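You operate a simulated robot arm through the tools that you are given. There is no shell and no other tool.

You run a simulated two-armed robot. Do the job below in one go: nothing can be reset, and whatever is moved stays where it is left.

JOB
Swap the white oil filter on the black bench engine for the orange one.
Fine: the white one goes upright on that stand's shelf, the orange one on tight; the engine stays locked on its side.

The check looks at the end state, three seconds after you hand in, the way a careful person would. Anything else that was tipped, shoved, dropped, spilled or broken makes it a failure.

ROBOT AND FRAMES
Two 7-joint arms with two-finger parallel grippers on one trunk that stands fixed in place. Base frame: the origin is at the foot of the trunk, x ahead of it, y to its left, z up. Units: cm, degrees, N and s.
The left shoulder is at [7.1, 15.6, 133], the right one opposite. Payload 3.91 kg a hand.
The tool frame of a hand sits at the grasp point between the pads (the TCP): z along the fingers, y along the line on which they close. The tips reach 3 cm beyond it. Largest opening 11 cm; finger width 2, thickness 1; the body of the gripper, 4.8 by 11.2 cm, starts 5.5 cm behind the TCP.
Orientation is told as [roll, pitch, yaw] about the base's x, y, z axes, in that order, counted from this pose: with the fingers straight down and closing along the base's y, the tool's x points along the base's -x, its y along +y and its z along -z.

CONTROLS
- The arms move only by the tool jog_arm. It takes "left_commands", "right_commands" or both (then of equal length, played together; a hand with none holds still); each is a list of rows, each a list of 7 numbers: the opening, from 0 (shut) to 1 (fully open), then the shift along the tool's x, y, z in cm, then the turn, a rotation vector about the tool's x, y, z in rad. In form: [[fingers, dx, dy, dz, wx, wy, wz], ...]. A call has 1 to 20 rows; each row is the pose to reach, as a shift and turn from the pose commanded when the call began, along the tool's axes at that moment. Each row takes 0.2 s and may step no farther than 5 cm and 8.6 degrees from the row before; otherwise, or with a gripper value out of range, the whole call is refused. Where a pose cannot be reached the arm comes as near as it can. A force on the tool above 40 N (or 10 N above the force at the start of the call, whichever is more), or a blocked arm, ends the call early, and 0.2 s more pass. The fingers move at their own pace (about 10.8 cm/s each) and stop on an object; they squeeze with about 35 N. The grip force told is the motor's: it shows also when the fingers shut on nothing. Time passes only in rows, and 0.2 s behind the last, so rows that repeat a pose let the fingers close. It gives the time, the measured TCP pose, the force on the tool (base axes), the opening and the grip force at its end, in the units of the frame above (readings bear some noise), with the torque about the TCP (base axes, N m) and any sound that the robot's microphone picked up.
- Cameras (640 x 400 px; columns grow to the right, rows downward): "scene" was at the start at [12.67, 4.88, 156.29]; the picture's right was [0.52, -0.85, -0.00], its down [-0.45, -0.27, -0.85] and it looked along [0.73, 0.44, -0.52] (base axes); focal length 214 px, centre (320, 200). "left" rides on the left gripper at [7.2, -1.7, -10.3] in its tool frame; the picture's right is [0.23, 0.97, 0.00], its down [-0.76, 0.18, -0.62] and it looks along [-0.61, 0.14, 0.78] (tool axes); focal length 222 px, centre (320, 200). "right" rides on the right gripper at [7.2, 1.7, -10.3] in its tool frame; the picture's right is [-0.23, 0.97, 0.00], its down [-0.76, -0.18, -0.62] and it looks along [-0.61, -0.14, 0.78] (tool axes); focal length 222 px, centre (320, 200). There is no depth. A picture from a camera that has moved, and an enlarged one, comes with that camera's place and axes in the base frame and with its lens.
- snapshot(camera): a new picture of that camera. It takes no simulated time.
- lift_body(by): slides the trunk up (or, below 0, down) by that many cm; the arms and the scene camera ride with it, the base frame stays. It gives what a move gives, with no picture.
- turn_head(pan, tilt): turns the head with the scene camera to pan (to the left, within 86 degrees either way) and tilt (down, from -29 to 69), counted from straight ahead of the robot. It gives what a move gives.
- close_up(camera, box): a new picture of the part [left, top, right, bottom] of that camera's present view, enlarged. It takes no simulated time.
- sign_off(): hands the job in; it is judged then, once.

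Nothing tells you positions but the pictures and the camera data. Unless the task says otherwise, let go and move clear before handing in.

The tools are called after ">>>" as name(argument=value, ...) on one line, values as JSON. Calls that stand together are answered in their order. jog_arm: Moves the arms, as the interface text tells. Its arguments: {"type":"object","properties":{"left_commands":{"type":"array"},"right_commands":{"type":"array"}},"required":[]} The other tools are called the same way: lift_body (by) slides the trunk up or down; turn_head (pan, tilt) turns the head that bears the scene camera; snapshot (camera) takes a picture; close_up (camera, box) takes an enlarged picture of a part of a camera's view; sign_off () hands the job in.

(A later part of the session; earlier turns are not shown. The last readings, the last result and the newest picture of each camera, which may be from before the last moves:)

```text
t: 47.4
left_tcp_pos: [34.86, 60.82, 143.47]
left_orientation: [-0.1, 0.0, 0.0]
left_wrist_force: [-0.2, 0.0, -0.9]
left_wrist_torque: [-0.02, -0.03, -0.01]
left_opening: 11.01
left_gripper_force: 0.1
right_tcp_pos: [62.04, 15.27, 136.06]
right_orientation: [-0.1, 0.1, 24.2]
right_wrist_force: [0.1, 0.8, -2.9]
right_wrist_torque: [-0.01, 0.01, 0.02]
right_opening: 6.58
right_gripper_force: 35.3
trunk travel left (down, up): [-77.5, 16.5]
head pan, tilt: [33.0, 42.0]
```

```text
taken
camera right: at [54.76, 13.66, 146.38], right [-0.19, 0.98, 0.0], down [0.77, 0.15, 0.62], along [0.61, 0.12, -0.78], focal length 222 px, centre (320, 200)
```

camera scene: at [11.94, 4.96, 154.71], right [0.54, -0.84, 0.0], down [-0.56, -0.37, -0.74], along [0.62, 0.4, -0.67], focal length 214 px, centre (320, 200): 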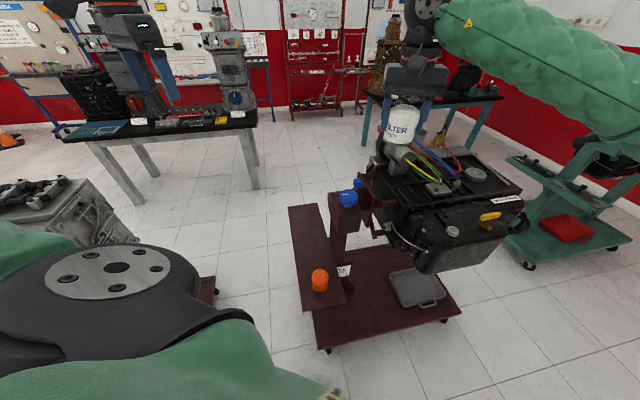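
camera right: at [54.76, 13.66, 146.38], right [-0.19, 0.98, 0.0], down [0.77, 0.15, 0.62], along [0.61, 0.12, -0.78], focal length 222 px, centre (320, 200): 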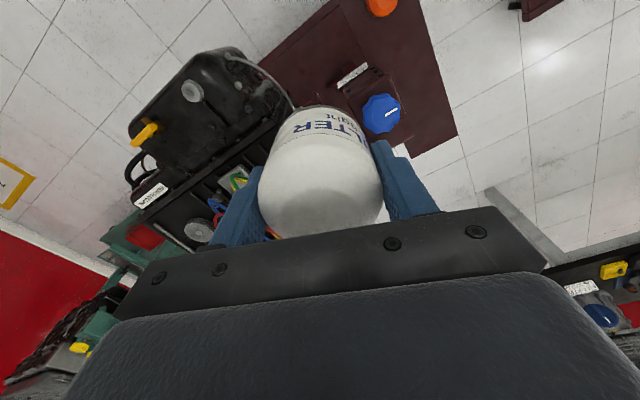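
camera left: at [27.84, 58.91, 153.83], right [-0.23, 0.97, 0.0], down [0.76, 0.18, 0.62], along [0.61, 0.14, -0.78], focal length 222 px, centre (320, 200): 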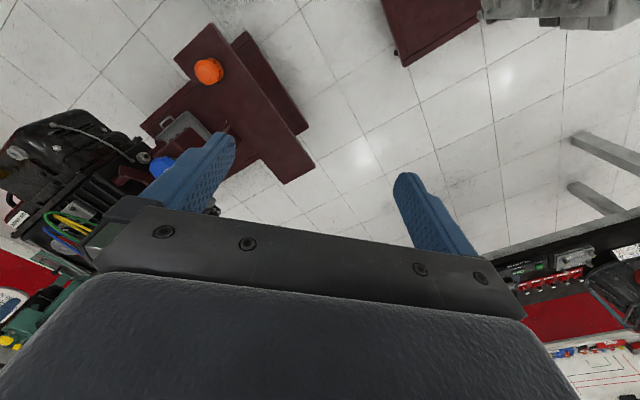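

>>> jog_arm(right_commands=[[0, -0.2, 3.3, 0.5, 0, 0, 0], [0, -0.3, 6.6, 1.5, 0, 0, 0], [0, -0.5, 9.9, 3, 0, 0, 0], [0, -0.6, 13.2, 5, 0, 0, 0], [0, -0.8, 16.5, 7, 0, 0, 0], [0, -0.9, 19.8, 9, 0, 0, 0], [0, -1.05, 23, 11, 0, 0, 0]])

>>> snapshot(camera="scene")

>>> snapshot(camera="right")

>>> snapshot(camera="left")

```text
t: 49.0
left_tcp_pos: [34.91, 60.92, 143.35]
left_orientation: [-0.1, -0.1, 0.0]
left_wrist_force: [0.2, -0.2, 0.4]
left_wrist_torque: [-0.03, 0.02, -0.01]
left_opening: 11.0
left_gripper_force: 0.0
right_tcp_pos: [53.59, 36.52, 124.99]
right_orientation: [-0.1, 0.0, 24.2]
right_wrist_force: [-1.0, 0.2, -2.9]
right_wrist_torque: [-0.05, -0.01, -0.01]
right_opening: 6.59
right_gripper_force: 34.9
trunk travel left (down, up): [-77.5, 16.5]
head pan, tilt: [33.0, 42.0]
```

```text
taken
camera scene: at [11.99, 5.03, 154.7], right [0.54, -0.84, 0.0], down [-0.56, -0.37, -0.74], along [0.62, 0.4, -0.67], focal length 214 px, centre (320, 200)
```

scene: 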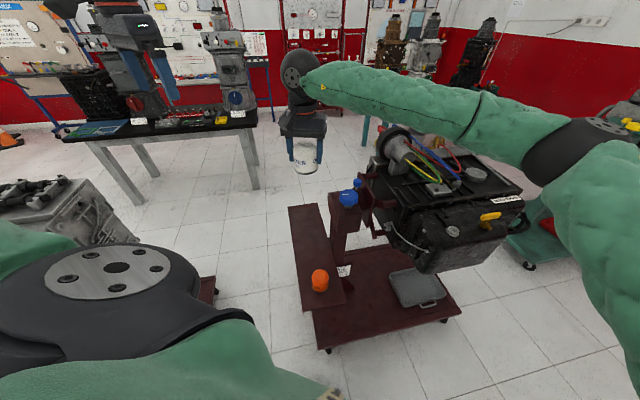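

```text
taken
camera right: at [46.33, 35.04, 135.28], right [-0.19, 0.98, 0.0], down [0.77, 0.15, 0.62], along [0.61, 0.12, -0.78], focal length 222 px, centre (320, 200)
```

right: 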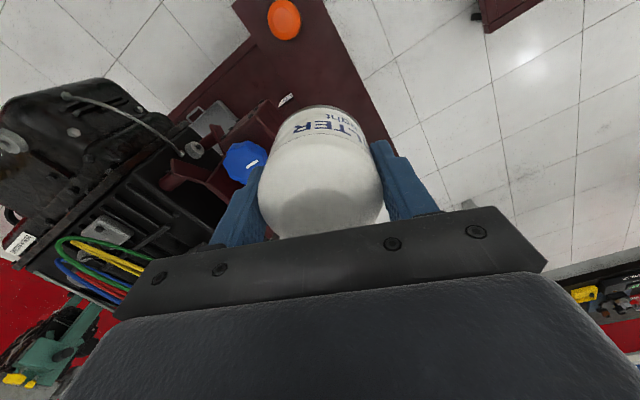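

```text
taken
camera left: at [27.71, 59.17, 153.76], right [-0.23, 0.97, 0.0], down [0.76, 0.18, 0.62], along [0.61, 0.14, -0.78], focal length 222 px, centre (320, 200)
```

left: 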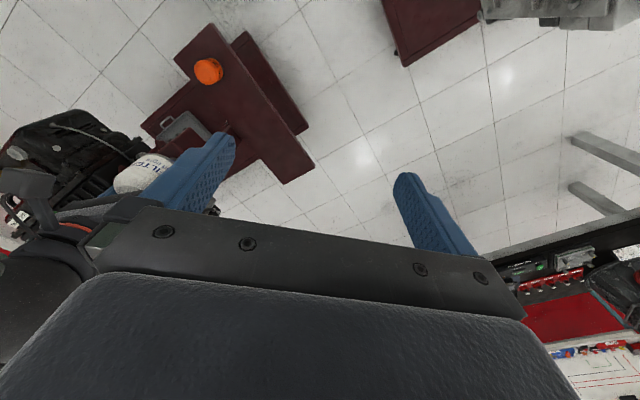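

The right elbow leads in from the front of the engine, so to keep the forearm away from the stand's tower I'll raise the trunk, which makes the arm straighter and steeper as it goes down to the shelf.

>>> lift_body(by=16)

>>> jog_arm(right_commands=[[0, 0, 0, 3, 0, 0, 0], [0, 0, 0, 6, 0, 0, 0], [0, 0, 0, 9, 0, 0, 0], [0, 0, 0, 12, 0, 0, 0], [0, 0, 0, 15, 0, 0, 0], [0, 0, 0, 18, 0, 0, 0], [0, 0, 0, 21, 0, 0, 0], [0, 0, 0, 24, 0, 0, 0], [0, 0, 0, 27, 0, 0, 0]])

>>> snapshot(camera="scene")

>>> snapshot(camera="right")

```text
t: 50.8
left_tcp_pos: [34.89, 60.65, 159.44]
left_orientation: [0.0, 0.1, 0.0]
left_wrist_force: [-0.2, -0.6, 0.1]
left_wrist_torque: [0.03, 0.02, 0.0]
left_opening: 11.02
left_gripper_force: 0.1
right_tcp_pos: [53.68, 36.47, 140.94]
right_orientation: [0.0, 0.1, 24.3]
right_wrist_force: [0.2, 0.2, -2.3]
right_wrist_torque: [0.01, 0.01, -0.03]
right_opening: 6.59
right_gripper_force: 35.4
trunk travel left (down, up): [-93.5, 0.5]
head pan, tilt: [33.0, 42.0]
```

```text
t: 52.8
left_tcp_pos: [34.84, 60.72, 159.55]
left_orientation: [0.0, 0.0, 0.0]
left_wrist_force: [0.3, 0.1, -0.5]
left_wrist_torque: [0.01, -0.04, -0.02]
left_opening: 10.99
left_gripper_force: 0.1
right_tcp_pos: [53.76, 36.45, 114.06]
right_orientation: [0.0, 0.1, 24.2]
right_wrist_force: [0.6, 0.1, -2.7]
right_wrist_torque: [-0.01, 0.0, -0.01]
right_opening: 6.58
right_gripper_force: 35.8
trunk travel left (down, up): [-93.5, 0.5]
head pan, tilt: [33.0, 42.0]
```

```text
taken
camera scene: at [12.06, 4.86, 170.71], right [0.54, -0.84, 0.0], down [-0.56, -0.36, -0.74], along [0.62, 0.4, -0.67], focal length 214 px, centre (320, 200)
```

scene: 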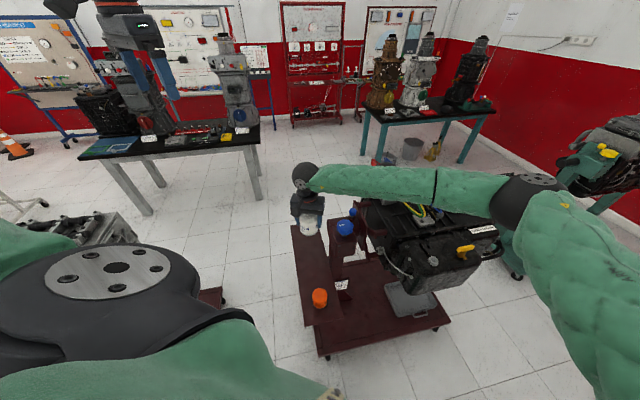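

```text
taken
camera right: at [46.41, 34.9, 124.27], right [-0.19, 0.98, 0.0], down [0.77, 0.15, 0.62], along [0.61, 0.12, -0.78], focal length 222 px, centre (320, 200)
```

right: 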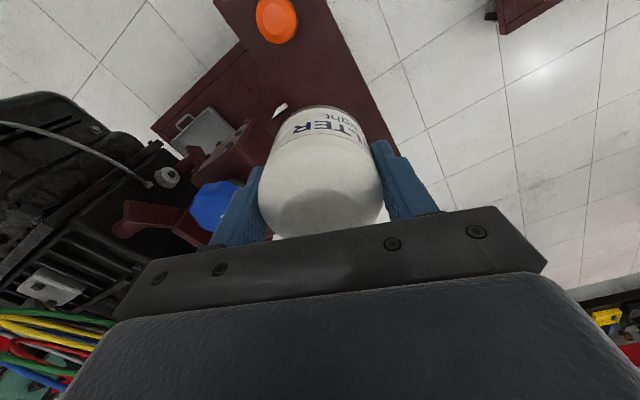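

>>> jog_arm(right_commands=[[0, 0, 0, 3, 0, 0, 0], [0, 0, 0, 6, 0, 0, 0], [0, 0, 0, 9, 0, 0, 0], [0, 0, 0, 12, 0, 0, 0], [0, 0, 0, 15, 0, 0, 0], [0, 0, 0, 18, 0, 0, 0], [0, 0, 0, 21, 0, 0, 0], [0, 0, 0, 24, 0, 0, 0], [0, 0, 0, 27, 0, 0, 0]])

>>> snapshot(camera="scene")

>>> snapshot(camera="right")

>>> snapshot(camera="left")

```text
t: 54.8
left_tcp_pos: [34.86, 60.72, 159.41]
left_orientation: [0.1, 0.1, 0.0]
left_wrist_force: [-0.1, 0.3, 1.1]
left_wrist_torque: [-0.03, -0.01, -0.02]
left_opening: 10.99
left_gripper_force: 0.0
right_tcp_pos: [53.5, 36.37, 87.01]
right_orientation: [0.0, 0.0, 24.4]
right_wrist_force: [0.2, 0.2, -2.5]
right_wrist_torque: [0.01, 0.01, 0.01]
right_opening: 6.57
right_gripper_force: 35.2
trunk travel left (down, up): [-93.5, 0.5]
head pan, tilt: [33.0, 42.0]
```

```text
taken
camera scene: at [12.03, 4.87, 170.71], right [0.54, -0.84, 0.0], down [-0.56, -0.36, -0.74], along [0.62, 0.4, -0.67], focal length 214 px, centre (320, 200)
```

scene: 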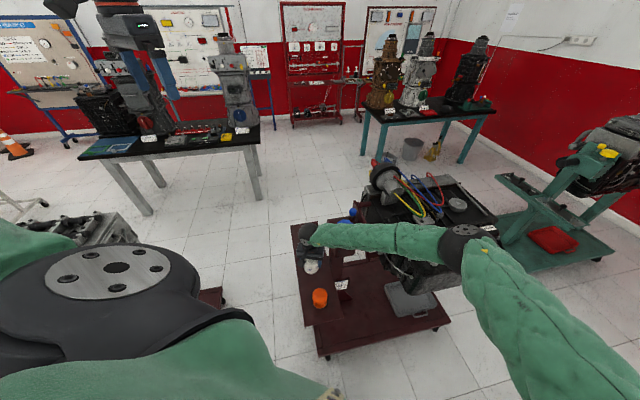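

```text
taken
camera right: at [46.4, 34.8, 97.25], right [-0.19, 0.98, 0.0], down [0.77, 0.15, 0.62], along [0.61, 0.12, -0.78], focal length 222 px, centre (320, 200)
```

right: 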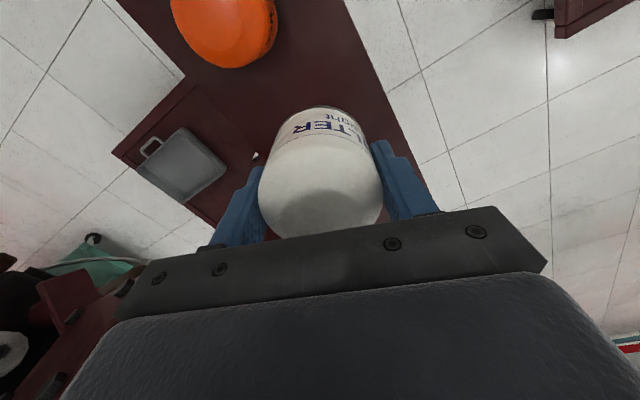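

```text
taken
camera left: at [27.72, 59.02, 169.84], right [-0.23, 0.97, 0.0], down [0.76, 0.18, 0.62], along [0.61, 0.14, -0.78], focal length 222 px, centre (320, 200)
```

left: 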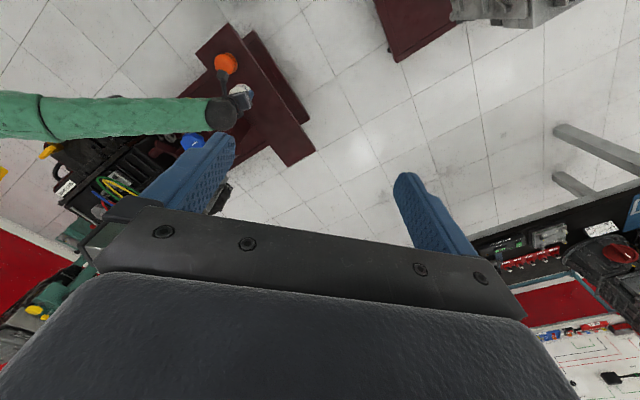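

>>> jog_arm(right_commands=[[0, 0, 0, 2.5, 0, 0, 0], [0, 0, 0, 5, 0, 0, 0], [0, 0, 0, 7.5, 0, 0, 0], [0, 0, 0, 9.5, 0, 0, 0], [0, 0, 0, 11, 0, 0, 0]])

>>> close_up(camera="scene", box=[270, 200, 374, 330])

>>> snapshot(camera="right")

>>> close_up(camera="left", box=[140, 20, 340, 180])

```text
t: 56.0
left_tcp_pos: [34.76, 60.84, 159.45]
left_orientation: [0.0, 0.0, 0.0]
left_wrist_force: [0.7, -0.3, -0.3]
left_wrist_torque: [0.02, 0.0, -0.01]
left_opening: 11.0
left_gripper_force: 0.0
right_tcp_pos: [53.5, 36.48, 76.07]
right_orientation: [0.0, 0.0, 24.4]
right_wrist_force: [0.2, -0.2, -1.8]
right_wrist_torque: [-0.02, 0.0, 0.0]
right_opening: 6.58
right_gripper_force: 35.5
trunk travel left (down, up): [-93.5, 0.5]
head pan, tilt: [33.0, 42.0]
```

```text
3.08 times, centred on (322, 265) of scene
camera zoom: at [12.02, 4.87, 170.71], right [0.54, -0.84, 0.0], down [-0.56, -0.36, -0.74], along [0.62, 0.4, -0.67], focal length 660 px, centre (314, 0)
```

zoom: 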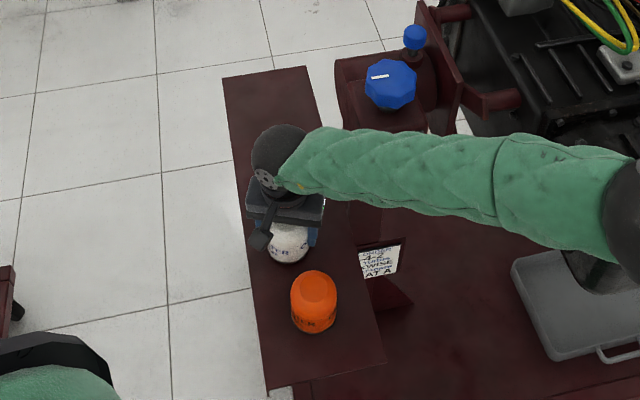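

```text
taken
camera right: at [46.33, 34.91, 86.32], right [-0.19, 0.98, 0.0], down [0.77, 0.15, 0.62], along [0.61, 0.12, -0.78], focal length 222 px, centre (320, 200)
```

right: 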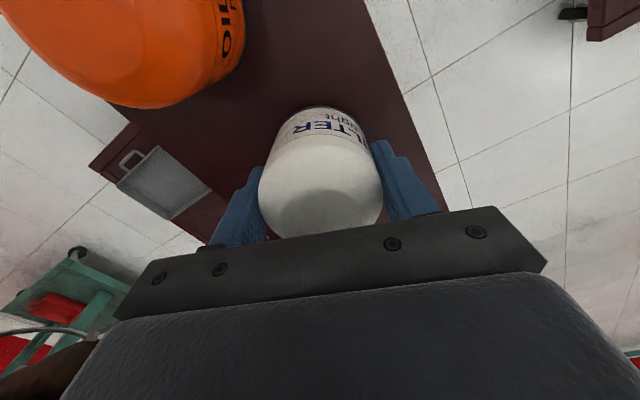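

```text
2.50 times, centred on (240, 100) of left
camera zoom: at [27.71, 59.02, 169.83], right [-0.23, 0.97, 0.0], down [0.76, 0.18, 0.62], along [0.61, 0.14, -0.78], focal length 555 px, centre (520, 450)
```

zoom: 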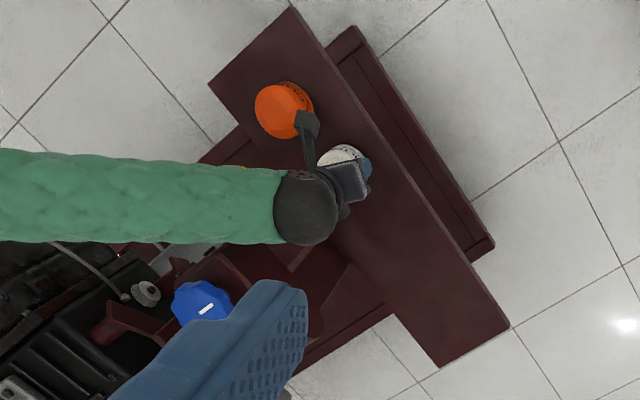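

The filter hangs over a clear part of the shelf, with the forearm clear of the tower. I'll lower in small steps until it touches.

>>> jog_arm(right_commands=[[0, 0, 0, 0.4, 0, 0, 0], [0, 0, 0, 0.8, 0, 0, 0], [0, 0, 0, 1.1, 0, 0, 0], [0, 0, 0, 1.4, 0, 0, 0]])

>>> close_up(camera="scene", box=[296, 250, 344, 290])

```text
t: 57.0
left_tcp_pos: [34.68, 60.41, 159.58]
left_orientation: [0.0, -0.1, 0.0]
left_wrist_force: [-0.4, -0.1, 0.2]
left_wrist_torque: [-0.01, -0.04, -0.02]
left_opening: 10.99
left_gripper_force: 0.0
right_tcp_pos: [53.63, 36.39, 75.04]
right_orientation: [0.1, -0.3, 24.3]
right_wrist_force: [5.0, -2.0, 31.4]
right_wrist_torque: [-0.09, -0.11, -0.03]
right_opening: 6.63
right_gripper_force: 35.5
trunk travel left (down, up): [-93.5, 0.5]
head pan, tilt: [33.0, 42.0]
```

```text
10.00 times, centred on (320, 270) of scene
camera zoom: at [11.78, 4.65, 170.8], right [0.54, -0.84, 0.0], down [-0.56, -0.36, -0.74], along [0.62, 0.41, -0.67], focal length 2145 px, centre (320, -500)
```

zoom: 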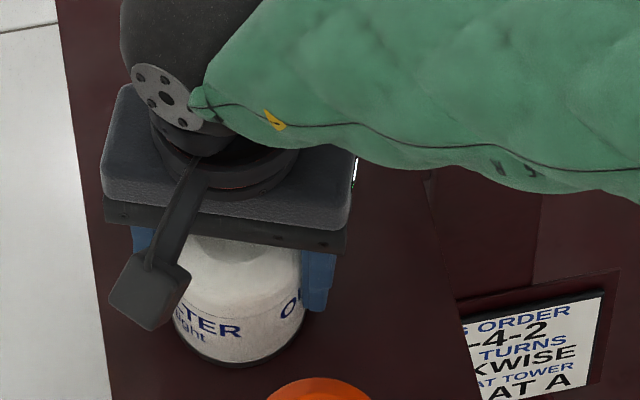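

Touchdown: 31 N upward at TCP z≈75, so the shelf top is near z≈70.5. I'll back off the pressure, then open gently.

>>> jog_arm(right_commands=[[0, 0, 0, -0.2, 0, 0, 0], [0, 0, 0, -0.36, 0, 0, 0], [0, 0, 0, -0.36, 0, 0, 0]])

>>> jog_arm(right_commands=[[0.64, 0, 0, 0, 0, 0, 0], [0.68, 0, 0, 0, 0, 0, 0], [0.74, 0, 0, 0, 0, 0, 0], [0.8, 0, 0, 0, 0, 0, 0], [0.8, 0, 0, 0, 0, 0, 0]])

>>> snapshot(camera="right")

>>> close_up(camera="scene", box=[296, 250, 344, 290])

```text
t: 57.8
left_tcp_pos: [34.9, 60.75, 159.49]
left_orientation: [0.0, -0.1, -0.1]
left_wrist_force: [0.0, -0.8, 0.2]
left_wrist_torque: [0.01, 0.01, -0.06]
left_opening: 11.01
left_gripper_force: 0.0
right_tcp_pos: [53.61, 36.27, 74.86]
right_orientation: [0.0, 0.1, 24.4]
right_wrist_force: [0.4, 0.1, 3.7]
right_wrist_torque: [0.18, -0.2, 0.01]
right_opening: 6.57
right_gripper_force: 35.0
trunk travel left (down, up): [-93.5, 0.5]
head pan, tilt: [33.0, 42.0]
```

```text
t: 59.0
left_tcp_pos: [34.84, 60.66, 159.54]
left_orientation: [0.0, 0.0, 0.0]
left_wrist_force: [-0.1, -0.1, 0.2]
left_wrist_torque: [0.01, 0.03, 0.02]
left_opening: 11.0
left_gripper_force: 0.0
right_tcp_pos: [53.53, 36.36, 74.9]
right_orientation: [0.0, 0.1, 24.3]
right_wrist_force: [-0.7, 0.8, -0.5]
right_wrist_torque: [-0.05, 0.0, -0.01]
right_opening: 8.8
right_gripper_force: 0.1
trunk travel left (down, up): [-93.5, 0.5]
head pan, tilt: [33.0, 42.0]
```

```text
taken
camera right: at [46.34, 34.81, 85.32], right [-0.19, 0.98, 0.0], down [0.77, 0.15, 0.62], along [0.61, 0.12, -0.78], focal length 222 px, centre (320, 200)
```

right: 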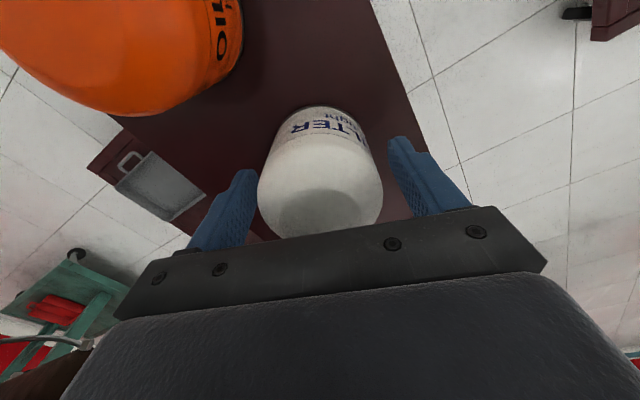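

```text
10.00 times, centred on (320, 270) of scene
camera zoom: at [11.99, 4.82, 170.71], right [0.54, -0.84, 0.0], down [-0.56, -0.36, -0.74], along [0.62, 0.4, -0.67], focal length 2145 px, centre (320, -500)
```

zoom: 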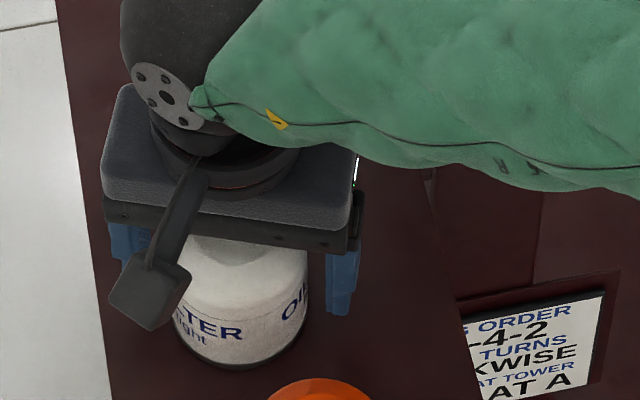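

The white filter stands upright on the shelf. I'll rise straight up clear of it, then move over the orange one.

>>> jog_arm(right_commands=[[0.8, 0, 0, -1, 0, 0, 0], [0.8, 0, 0, -3, 0, 0, 0], [0.8, 0, 0, -5.5, 0, 0, 0], [0.8, 0, 0, -8, 0, 0, 0], [0.8, 0, 0, -11, 0, 0, 0], [0.8, 0, 0, -14, 0, 0, 0], [0.8, 0, 0, -17, 0, 0, 0]])

>>> snapshot(camera="right")

>>> close_up(camera="scene", box=[280, 230, 360, 310])

```text
t: 60.6
left_tcp_pos: [34.82, 60.61, 159.62]
left_orientation: [0.1, 0.0, 0.0]
left_wrist_force: [-0.7, -0.2, 0.3]
left_wrist_torque: [-0.01, 0.01, 0.02]
left_opening: 10.98
left_gripper_force: 0.1
right_tcp_pos: [53.42, 36.42, 92.11]
right_orientation: [-0.1, 0.0, 24.2]
right_wrist_force: [0.1, -0.2, -0.6]
right_wrist_torque: [-0.02, 0.02, 0.02]
right_opening: 8.82
right_gripper_force: 0.1
trunk travel left (down, up): [-93.5, 0.5]
head pan, tilt: [33.0, 42.0]
```

```text
taken
camera right: at [46.19, 34.83, 102.31], right [-0.19, 0.98, 0.0], down [0.77, 0.15, 0.62], along [0.61, 0.12, -0.78], focal length 222 px, centre (320, 200)
```

right: 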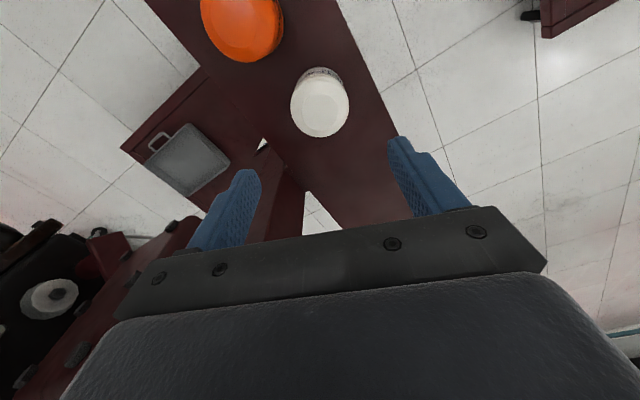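

```text
5.00 times, centred on (320, 270) of scene
camera zoom: at [11.96, 4.8, 170.71], right [0.54, -0.84, 0.0], down [-0.56, -0.36, -0.74], along [0.62, 0.4, -0.67], focal length 1072 px, centre (320, -150)
```

zoom: 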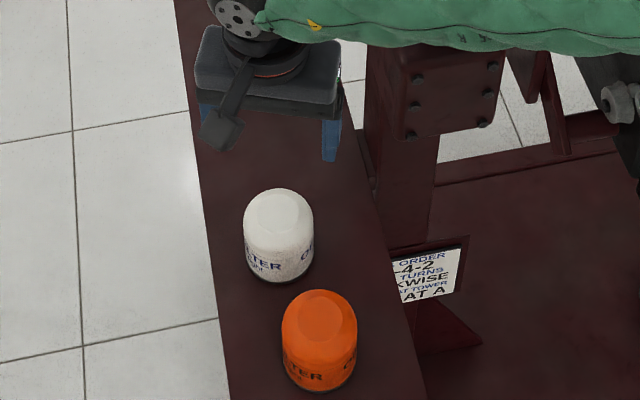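

>>> jog_arm(right_commands=[[0.8, 2.3, -1.4, 0, 0, 0, 0], [0.8, 4.6, -2.8, 0, 0, 0, 0], [0.8, 6.9, -4.2, 0, 0, 0, 0], [0.8, 9.1, -5.55, 0, 0, 0, 0]])

>>> close_up(camera="right", box=[240, 40, 400, 160])

>>> snapshot(camera="scene")

```text
t: 61.6
left_tcp_pos: [34.86, 60.52, 159.59]
left_orientation: [0.0, 0.0, 0.1]
left_wrist_force: [0.8, -0.7, 0.2]
left_wrist_torque: [0.0, -0.01, 0.02]
left_opening: 11.0
left_gripper_force: 0.1
right_tcp_pos: [47.55, 27.49, 92.11]
right_orientation: [0.0, 0.1, 24.3]
right_wrist_force: [0.7, 0.5, -0.1]
right_wrist_torque: [0.01, 0.01, -0.03]
right_opening: 8.81
right_gripper_force: 0.2
trunk travel left (down, up): [-93.5, 0.5]
head pan, tilt: [33.0, 42.0]
```

```text
3.33 times, centred on (320, 100) of right
camera zoom: at [40.28, 25.92, 102.34], right [-0.19, 0.98, 0.0], down [0.77, 0.15, 0.62], along [0.61, 0.12, -0.78], focal length 740 px, centre (320, 533)
```

zoom: 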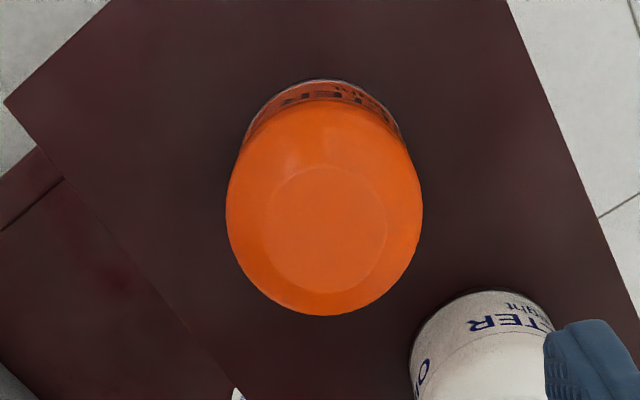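

```text
taken
camera scene: at [11.99, 4.69, 170.72], right [0.54, -0.84, 0.0], down [-0.56, -0.36, -0.74], along [0.62, 0.41, -0.67], focal length 214 px, centre (320, 200)
```

scene: 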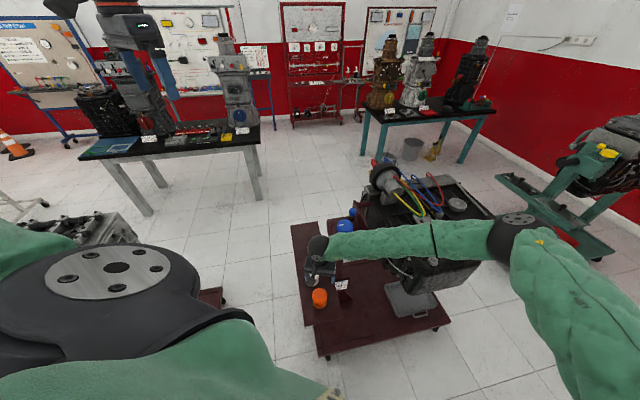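

Orange is centred within 1–2 mm at about (47.4, 27.55). I'll descend over it with the fingers part open.

>>> jog_arm(right_commands=[[0.8, 0.1, 0.05, 2.5, 0, 0, 0], [0.8, 0.1, 0.05, 5, 0, 0, 0], [0.8, 0.1, 0.05, 7.5, 0, 0, 0], [0.8, 0.1, 0.05, 10, 0, 0, 0], [0.8, 0.1, 0.05, 12.5, 0, 0, 0], [0.8, 0.1, 0.05, 15, 0, 0, 0], [0.8, 0.1, 0.05, 16.5, 0, 0, 0], [0.8, 0.1, 0.05, 17.3, 0, 0, 0], [0.8, 0.1, 0.05, 17.3, 0, 0, 0]])

>>> close_up(camera="right", box=[220, 80, 420, 250])

>>> close_up(camera="scene", box=[280, 230, 360, 310])

```text
t: 63.6
left_tcp_pos: [34.83, 60.68, 159.51]
left_orientation: [0.0, 0.0, 0.0]
left_wrist_force: [-0.2, -0.6, -0.1]
left_wrist_torque: [0.01, -0.02, 0.03]
left_opening: 11.01
left_gripper_force: 0.1
right_tcp_pos: [47.45, 27.49, 74.76]
right_orientation: [0.0, -0.1, 24.2]
right_wrist_force: [0.0, 0.0, -0.3]
right_wrist_torque: [0.0, 0.01, 0.04]
right_opening: 8.83
right_gripper_force: 0.0
trunk travel left (down, up): [-93.5, 0.5]
head pan, tilt: [33.0, 42.0]
```

```text
2.35 times, centred on (320, 165) of right
camera zoom: at [40.2, 26.01, 85.04], right [-0.19, 0.98, 0.0], down [0.77, 0.15, 0.62], along [0.61, 0.12, -0.78], focal length 523 px, centre (320, 282)
```

zoom: 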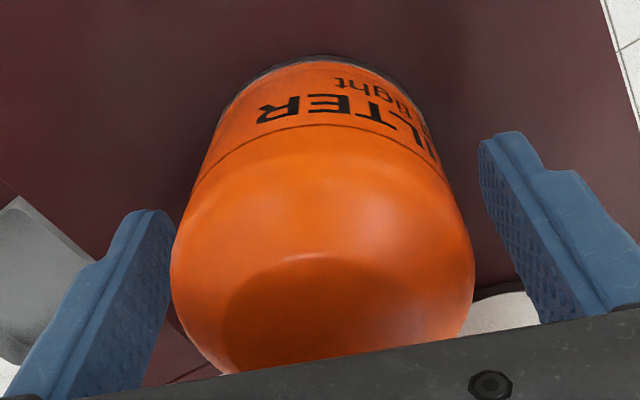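

```text
5.00 times, centred on (320, 270) of scene
camera zoom: at [12.0, 4.82, 170.71], right [0.54, -0.84, 0.0], down [-0.56, -0.36, -0.74], along [0.62, 0.4, -0.67], focal length 1072 px, centre (320, -150)
```

zoom: 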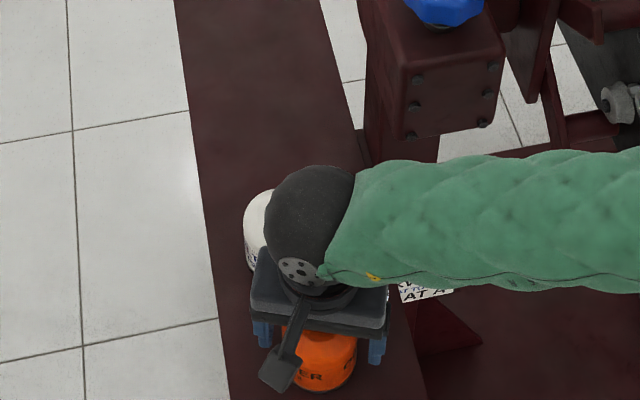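

Well centred with even gaps on both sides. I'll close on the orange filter and lift it slightly.

>>> jog_arm(right_commands=[[0.6, 0, 0, 0, 0, 0, 0], [0.4, 0, 0, 0, 0, 0, 0], [0, 0, 0, 0, 0, 0, 0], [0, 0, 0, 0, 0, 0, 0], [0, 0, 0, 0, 0, 0, 0]])

>>> jog_arm(right_commands=[[0, 0, 0, -0.5, 0, 0, 0], [0, 0, 0, -1.5, 0, 0, 0], [0, 0, 0, -3, 0, 0, 0], [0, 0, 0, -5, 0, 0, 0]])

>>> close_up(camera="right", box=[220, 80, 420, 250])

>>> close_up(camera="scene", box=[280, 230, 360, 310])

```text
t: 64.8
left_tcp_pos: [34.82, 60.64, 159.48]
left_orientation: [0.0, 0.0, 0.1]
left_wrist_force: [0.6, 0.1, -0.3]
left_wrist_torque: [-0.02, -0.01, 0.02]
left_opening: 11.0
left_gripper_force: 0.1
right_tcp_pos: [47.46, 27.6, 74.8]
right_orientation: [0.0, 0.0, 24.3]
right_wrist_force: [-0.6, 0.2, -0.5]
right_wrist_torque: [0.04, 0.05, 0.01]
right_opening: 6.58
right_gripper_force: 35.3
trunk travel left (down, up): [-93.5, 0.5]
head pan, tilt: [33.0, 42.0]
```

```text
t: 65.8
left_tcp_pos: [34.92, 60.63, 159.47]
left_orientation: [0.0, 0.0, -0.1]
left_wrist_force: [-0.1, 0.0, 0.9]
left_wrist_torque: [-0.02, -0.01, -0.01]
left_opening: 10.99
left_gripper_force: 0.0
right_tcp_pos: [47.54, 27.59, 79.8]
right_orientation: [0.1, 0.0, 24.3]
right_wrist_force: [0.5, -0.4, -3.3]
right_wrist_torque: [0.01, 0.01, 0.02]
right_opening: 6.6
right_gripper_force: 35.2
trunk travel left (down, up): [-93.5, 0.5]
head pan, tilt: [33.0, 42.0]
```

```text
2.35 times, centred on (320, 165) of right
camera zoom: at [40.24, 26.07, 90.09], right [-0.19, 0.98, 0.0], down [0.77, 0.15, 0.62], along [0.61, 0.12, -0.78], focal length 523 px, centre (320, 282)
```

zoom: 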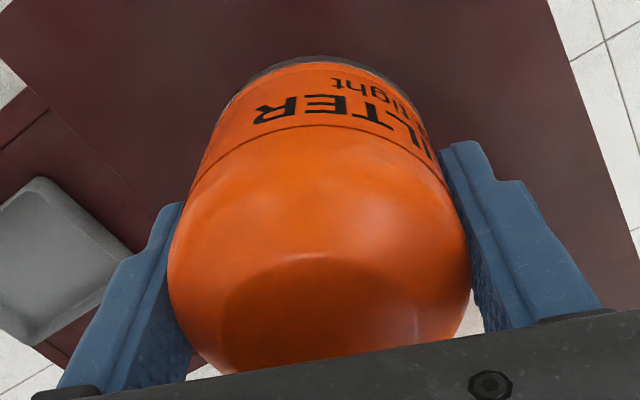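

```text
5.00 times, centred on (320, 270) of scene
camera zoom: at [12.0, 4.8, 170.71], right [0.54, -0.84, 0.0], down [-0.56, -0.36, -0.74], along [0.62, 0.4, -0.67], focal length 1072 px, centre (320, -150)
```

zoom: 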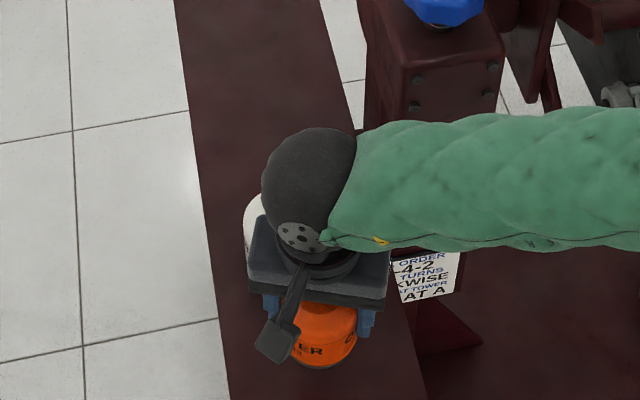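

>>> jog_arm(right_commands=[[0, 0, 0, -3, 0, 0, 0], [0, 0, 0, -7, 0, 0, 0], [0, 0, 0, -11, 0, 0, 0], [0, 0, 0, -15, 0, 0, 0], [0, 0, 0, -19, 0, 0, 0], [0, 0, 0, -23, 0, 0, 0], [0, 0, 0, -27, 0, 0, 0], [0, 0, 0, -31, 0, 0, 0], [0, 0, 0, -35, 0, 0, 0], [0, 0, 0, -39, 0, 0, 0], [0, 0, 0, -43, 0, 0, 0], [0, 0, 0, -47, 0, 0, 0], [0, 0, 0, -51, 0, 0, 0], [0, 0, 0, -55, 0, 0, 0], [0, 0, 0, -59, 0, 0, 0], [0, 0, 0, -63, 0, 0, 0], [0, 0, 0, -67, 0, 0, 0], [0, 0, 0, -70, 0, 0, 0]])

>>> lift_body(by=-16)

>>> snapshot(camera="scene")

>>> snapshot(camera="right")

```text
t: 69.6
left_tcp_pos: [34.82, 60.61, 159.35]
left_orientation: [0.0, 0.0, 0.1]
left_wrist_force: [-0.5, -0.2, -0.1]
left_wrist_torque: [0.0, 0.01, 0.0]
left_opening: 11.02
left_gripper_force: 0.1
right_tcp_pos: [47.39, 27.55, 149.82]
right_orientation: [0.0, 0.0, 24.3]
right_wrist_force: [0.2, 0.6, -2.1]
right_wrist_torque: [0.01, 0.01, 0.02]
right_opening: 6.58
right_gripper_force: 35.5
trunk travel left (down, up): [-93.5, 0.5]
head pan, tilt: [33.0, 42.0]
```

```text
t: 71.5
left_tcp_pos: [34.92, 60.65, 143.56]
left_orientation: [0.0, 0.1, 0.0]
left_wrist_force: [0.6, 0.2, -0.5]
left_wrist_torque: [0.01, -0.02, 0.02]
left_opening: 11.01
left_gripper_force: 0.1
right_tcp_pos: [47.43, 27.64, 133.83]
right_orientation: [-0.1, 0.0, 24.3]
right_wrist_force: [0.0, 0.3, -2.5]
right_wrist_torque: [-0.02, -0.03, 0.0]
right_opening: 6.59
right_gripper_force: 35.1
trunk travel left (down, up): [-77.5, 16.5]
head pan, tilt: [33.0, 42.0]
```

```text
taken
camera scene: at [12.0, 4.81, 154.72], right [0.54, -0.84, 0.0], down [-0.56, -0.36, -0.74], along [0.62, 0.4, -0.67], focal length 214 px, centre (320, 200)
```

scene: 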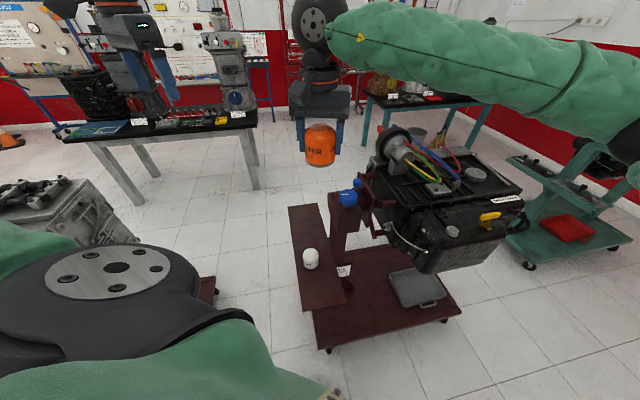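

```text
taken
camera right: at [40.22, 26.01, 144.05], right [-0.19, 0.98, 0.0], down [0.77, 0.15, 0.62], along [0.61, 0.12, -0.78], focal length 222 px, centre (320, 200)
```

right: 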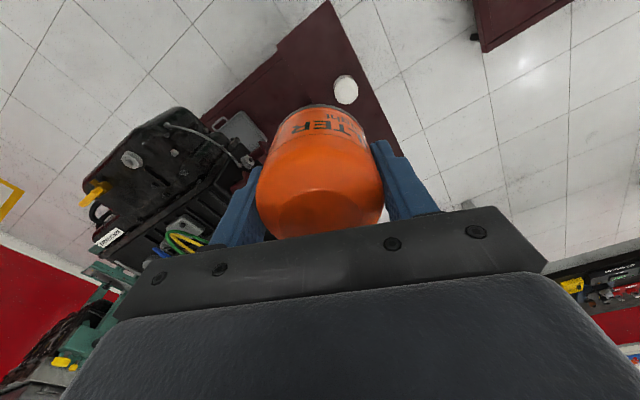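

White stands on the shelf and orange is firmly held. I'll take it back along the same high route to above the mount, keeping yaw near +24° so the whole clockwise wrist range is available for tightening.

>>> jog_arm(right_commands=[[0, -1.15, -3.37, -0.5, 0, 0, 0], [0, -2.29, -6.73, -1, 0, 0, 0], [0, -3.44, -10.1, -1.5, 0, 0, 0], [0, -4.59, -13.5, -2, 0, 0, 0], [0, -5.73, -16.8, -2.5, 0, 0, 0], [0, -6.88, -20.2, -3, 0, 0, 0], [0, -8.45, -23.7, -3, 0, 0, 0], [0, -10, -27.2, -3, 0, 0, 0], [0, -11.6, -30.7, -3, 0, 0, 0], [0, -13.1, -34.25, -3, 0, 0, 0], [0, -14.7, -37.8, -3, 0, 0, 0], [0, -16.3, -41.3, -3, 0, 0, 0], [0, -17.8, -44.8, -3, 0, 0, 0], [0, -19.4, -48.3, -3, 0, 0, 0], [0, -22.5, -49.7, -0.8, 0, 0, 0], [0, -25.5, -51.1, 1.4, 0, 0, 0], [0, -28.6, -52.5, 3.6, 0, 0, 0], [0, -31.6, -53.9, 5.8, 0, 0, 0], [0, -34.7, -55.3, 8, 0, 0, 0]])

>>> turn_head(pan=15, tilt=25)

>>> snapshot(camera="scene")

>>> snapshot(camera="right")

>>> close_up(camera="scene", box=[350, 170, 446, 240])

```text
t: 75.5
left_tcp_pos: [35.06, 60.7, 143.44]
left_orientation: [-0.2, 0.2, 0.0]
left_wrist_force: [0.2, 0.6, 0.0]
left_wrist_torque: [0.01, 0.02, 0.01]
left_opening: 11.03
left_gripper_force: 0.0
right_tcp_pos: [102.16, -8.39, 125.72]
right_orientation: [0.1, 0.0, 24.3]
right_wrist_force: [-0.4, -0.6, -2.6]
right_wrist_torque: [0.01, 0.0, -0.02]
right_opening: 6.56
right_gripper_force: 34.6
trunk travel left (down, up): [-77.5, 16.5]
head pan, tilt: [33.0, 42.0]
```

```text
t: 76.3
left_tcp_pos: [34.82, 60.63, 143.52]
left_orientation: [0.0, 0.0, 0.0]
left_wrist_force: [-0.3, 0.4, 0.2]
left_wrist_torque: [-0.01, -0.02, 0.01]
left_opening: 10.99
left_gripper_force: 0.0
right_tcp_pos: [101.95, -8.6, 125.74]
right_orientation: [0.0, 0.1, 24.3]
right_wrist_force: [-1.2, 0.2, -2.5]
right_wrist_torque: [-0.01, 0.02, 0.02]
right_opening: 6.57
right_gripper_force: 34.9
trunk travel left (down, up): [-77.5, 16.5]
head pan, tilt: [15.0, 25.0]
```

```text
taken
camera scene: at [13.88, 2.59, 157.33], right [0.26, -0.97, 0.0], down [-0.41, -0.11, -0.91], along [0.87, 0.24, -0.42], focal length 214 px, centre (320, 200)
```

scene: 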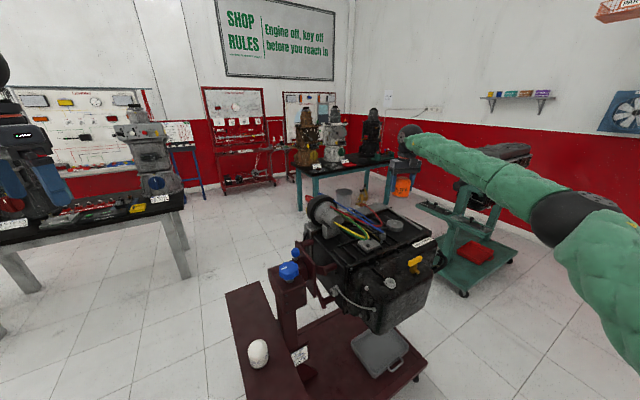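

```text
taken
camera right: at [94.71, -10.14, 136.14], right [-0.19, 0.98, 0.0], down [0.77, 0.15, 0.62], along [0.61, 0.12, -0.78], focal length 222 px, centre (320, 200)
```

right: 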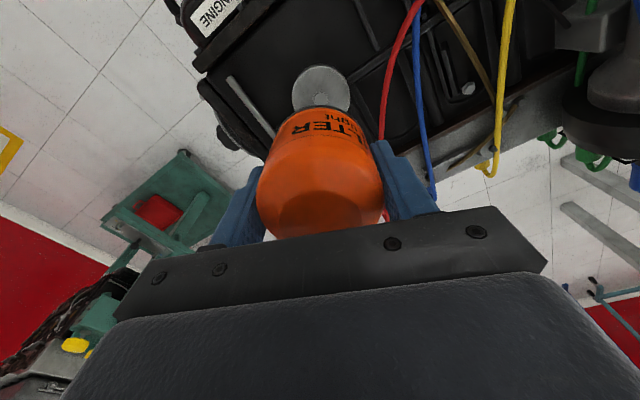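

```text
5.71 times, centred on (398, 205) of scene
camera zoom: at [13.88, 2.59, 157.33], right [0.26, -0.97, 0.0], down [-0.41, -0.11, -0.91], along [0.87, 0.24, -0.42], focal length 1226 px, centre (-126, 171)
```

zoom: 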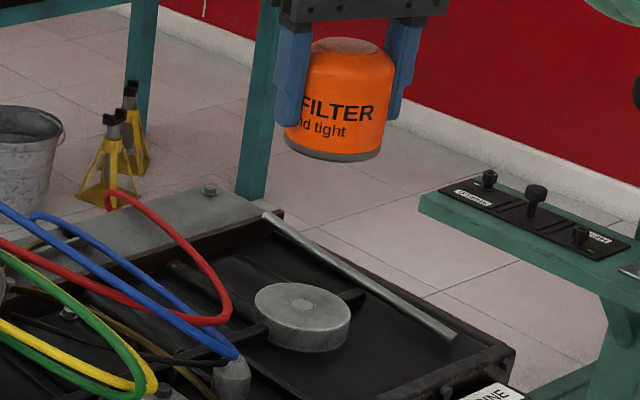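

>>> close_up(camera="right", box=[280, 50, 360, 110])

>>> close_up(camera="scene", box=[374, 170, 422, 200])

>>> close_up(camera="scene", box=[374, 210, 422, 240])

```text
6.67 times, centred on (320, 80) of right
camera zoom: at [94.71, -10.14, 136.14], right [-0.19, 0.98, 0.0], down [0.77, 0.15, 0.62], along [0.61, 0.12, -0.78], focal length 1481 px, centre (320, 1000)
```

zoom: 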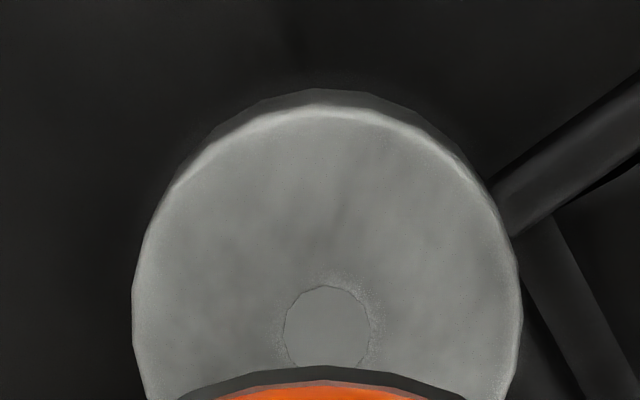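

```text
13.33 times, centred on (398, 185) of scene
camera zoom: at [13.88, 2.59, 157.33], right [0.26, -0.97, 0.0], down [-0.41, -0.11, -0.91], along [0.87, 0.24, -0.42], focal length 2860 px, centre (-720, 400)
```

zoom: 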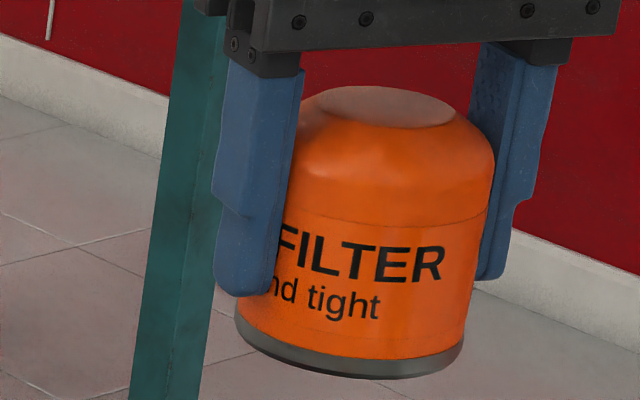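

```text
13.33 times, centred on (398, 225) of scene
camera zoom: at [13.88, 2.59, 157.33], right [0.26, -0.97, 0.0], down [-0.41, -0.11, -0.91], along [0.87, 0.24, -0.42], focal length 2860 px, centre (-720, -133)
```

zoom: 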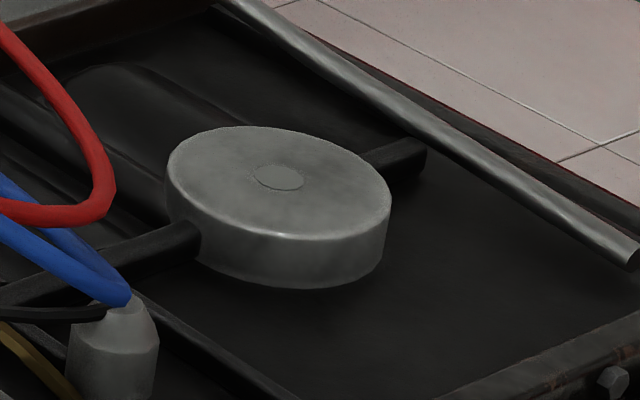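

The mount centre is about 3 mm off from the orange filter's axis, so I'll correct that while lowering to just above the seat.

>>> jog_arm(right_commands=[[0, 0.19, 0.27, 2, 0, 0, 0], [0, 0.19, 0.27, 4, 0, 0, 0], [0, 0.19, 0.27, 6, 0, 0, 0], [0, 0.19, 0.27, 8, 0, 0, 0], [0, 0.19, 0.27, 10, 0, 0, 0], [0, 0.19, 0.27, 11.3, 0, 0, 0], [0, 0.19, 0.27, 12, 0, 0, 0], [0, 0.19, 0.27, 12, 0, 0, 0]])

>>> close_up(camera="scene", box=[374, 205, 422, 235])

>>> close_up(camera="right", box=[240, 70, 400, 190])

```text
t: 78.1
left_tcp_pos: [34.96, 60.66, 143.54]
left_orientation: [0.0, 0.0, 0.0]
left_wrist_force: [0.2, 0.7, -0.1]
left_wrist_torque: [-0.03, -0.01, 0.01]
left_opening: 10.99
left_gripper_force: 0.0
right_tcp_pos: [101.49, -8.45, 113.63]
right_orientation: [0.0, 0.1, 24.3]
right_wrist_force: [-0.5, 0.0, -2.3]
right_wrist_torque: [0.03, 0.02, 0.03]
right_opening: 6.58
right_gripper_force: 34.8
trunk travel left (down, up): [-77.5, 16.5]
head pan, tilt: [15.0, 25.0]
```

```text
13.33 times, centred on (398, 220) of scene
camera zoom: at [13.92, 2.63, 157.33], right [0.26, -0.97, 0.0], down [-0.41, -0.11, -0.91], along [0.88, 0.23, -0.42], focal length 2860 px, centre (-720, -67)
```

zoom: 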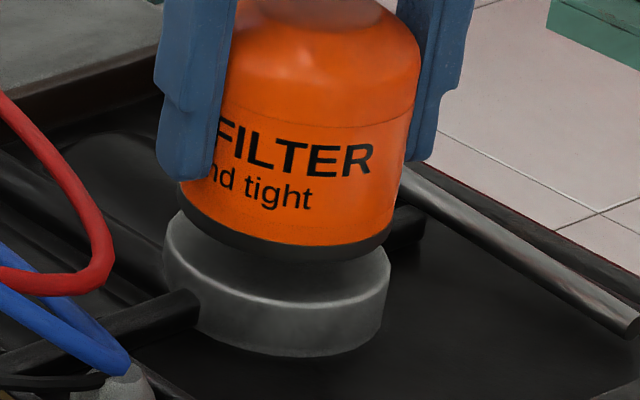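

```text
3.33 times, centred on (320, 130) of right
camera zoom: at [94.31, -9.98, 124.01], right [-0.19, 0.98, 0.0], down [0.77, 0.15, 0.62], along [0.61, 0.12, -0.78], focal length 740 px, centre (320, 433)
```

zoom: 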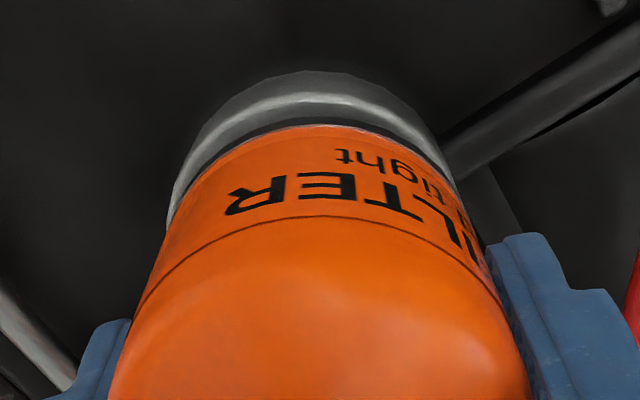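

Alignment looks the same as when the white one left the seat. I'll lower gently to contact.

>>> jog_arm(right_commands=[[0, 0, 0, 0.3, 0, 0, 0], [0, 0, 0, 0.6, 0, 0, 0], [0, 0, 0, 0.8, 0, 0, 0], [0, 0, 0, 1.0, 0, 0, 0]])

>>> close_up(camera="scene", box=[374, 205, 422, 235])

```text
t: 79.1
left_tcp_pos: [34.85, 60.75, 143.52]
left_orientation: [0.0, 0.0, 0.0]
left_wrist_force: [-0.2, 0.9, -0.1]
left_wrist_torque: [-0.01, -0.01, -0.02]
left_opening: 10.99
left_gripper_force: 0.0
right_tcp_pos: [101.6, -8.51, 112.7]
right_orientation: [0.0, 0.0, 24.3]
right_wrist_force: [-0.2, 1.2, -3.5]
right_wrist_torque: [0.0, 0.01, 0.02]
right_opening: 6.59
right_gripper_force: 34.9
trunk travel left (down, up): [-77.5, 16.5]
head pan, tilt: [15.0, 25.0]
```

```text
13.33 times, centred on (398, 220) of scene
camera zoom: at [13.94, 2.61, 157.33], right [0.26, -0.97, 0.0], down [-0.41, -0.11, -0.91], along [0.88, 0.23, -0.42], focal length 2860 px, centre (-720, -67)
```

zoom: 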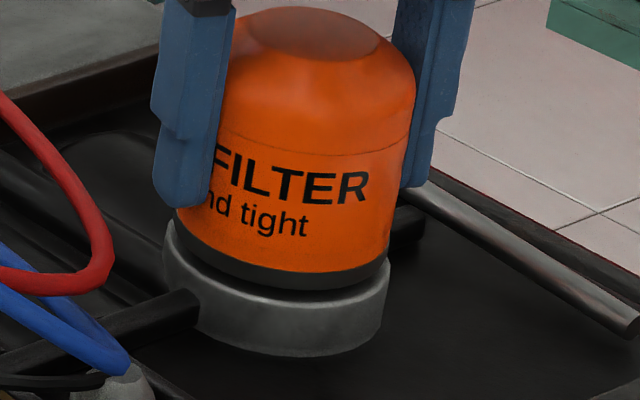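

>>> jog_arm(right_commands=[[0, 0, 0, 0.1, 0, 0, 0], [0, 0, 0, 0.2, 0, 0, 0], [0, 0, 0, 0.3, 0, 0, 0]])

>>> close_up(camera="scene", box=[374, 205, 422, 235])

```text
t: 79.9
left_tcp_pos: [34.85, 60.61, 143.52]
left_orientation: [0.0, 0.0, -0.1]
left_wrist_force: [-0.4, -0.1, -0.5]
left_wrist_torque: [0.03, 0.0, 0.01]
left_opening: 11.01
left_gripper_force: 0.2
right_tcp_pos: [101.6, -8.45, 112.49]
right_orientation: [0.0, 0.1, 24.3]
right_wrist_force: [0.2, -0.6, -1.6]
right_wrist_torque: [-0.01, 0.04, 0.01]
right_opening: 6.6
right_gripper_force: 34.8
trunk travel left (down, up): [-77.5, 16.5]
head pan, tilt: [15.0, 25.0]
```

```text
13.33 times, centred on (398, 220) of scene
camera zoom: at [13.93, 2.62, 157.33], right [0.26, -0.97, 0.0], down [-0.41, -0.11, -0.91], along [0.88, 0.23, -0.42], focal length 2860 px, centre (-720, -67)
```

zoom: 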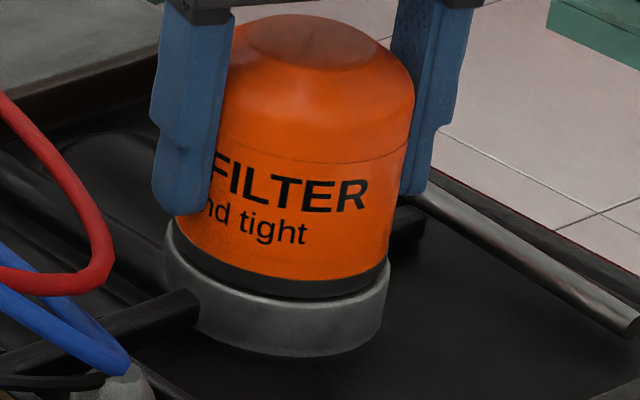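

>>> jog_arm(right_commands=[[0, 0, 0, 0.05, 0, 0, 0], [0, 0, 0, 0.1, 0, 0, 0], [0, 0, 0, 0.15, 0, 0, 0]])

```text
t: 80.7
left_tcp_pos: [35.04, 60.55, 143.51]
left_orientation: [0.0, 0.0, -0.1]
left_wrist_force: [-0.4, 0.1, 0.6]
left_wrist_torque: [-0.01, 0.03, -0.01]
left_opening: 10.99
left_gripper_force: 0.0
right_tcp_pos: [101.7, -8.58, 112.35]
right_orientation: [0.0, 0.0, 24.2]
right_wrist_force: [14.1, -1.6, 3.9]
right_wrist_torque: [-0.1, -0.57, -0.09]
right_opening: 6.61
right_gripper_force: 35.4
trunk travel left (down, up): [-77.5, 16.5]
head pan, tilt: [15.0, 25.0]
```

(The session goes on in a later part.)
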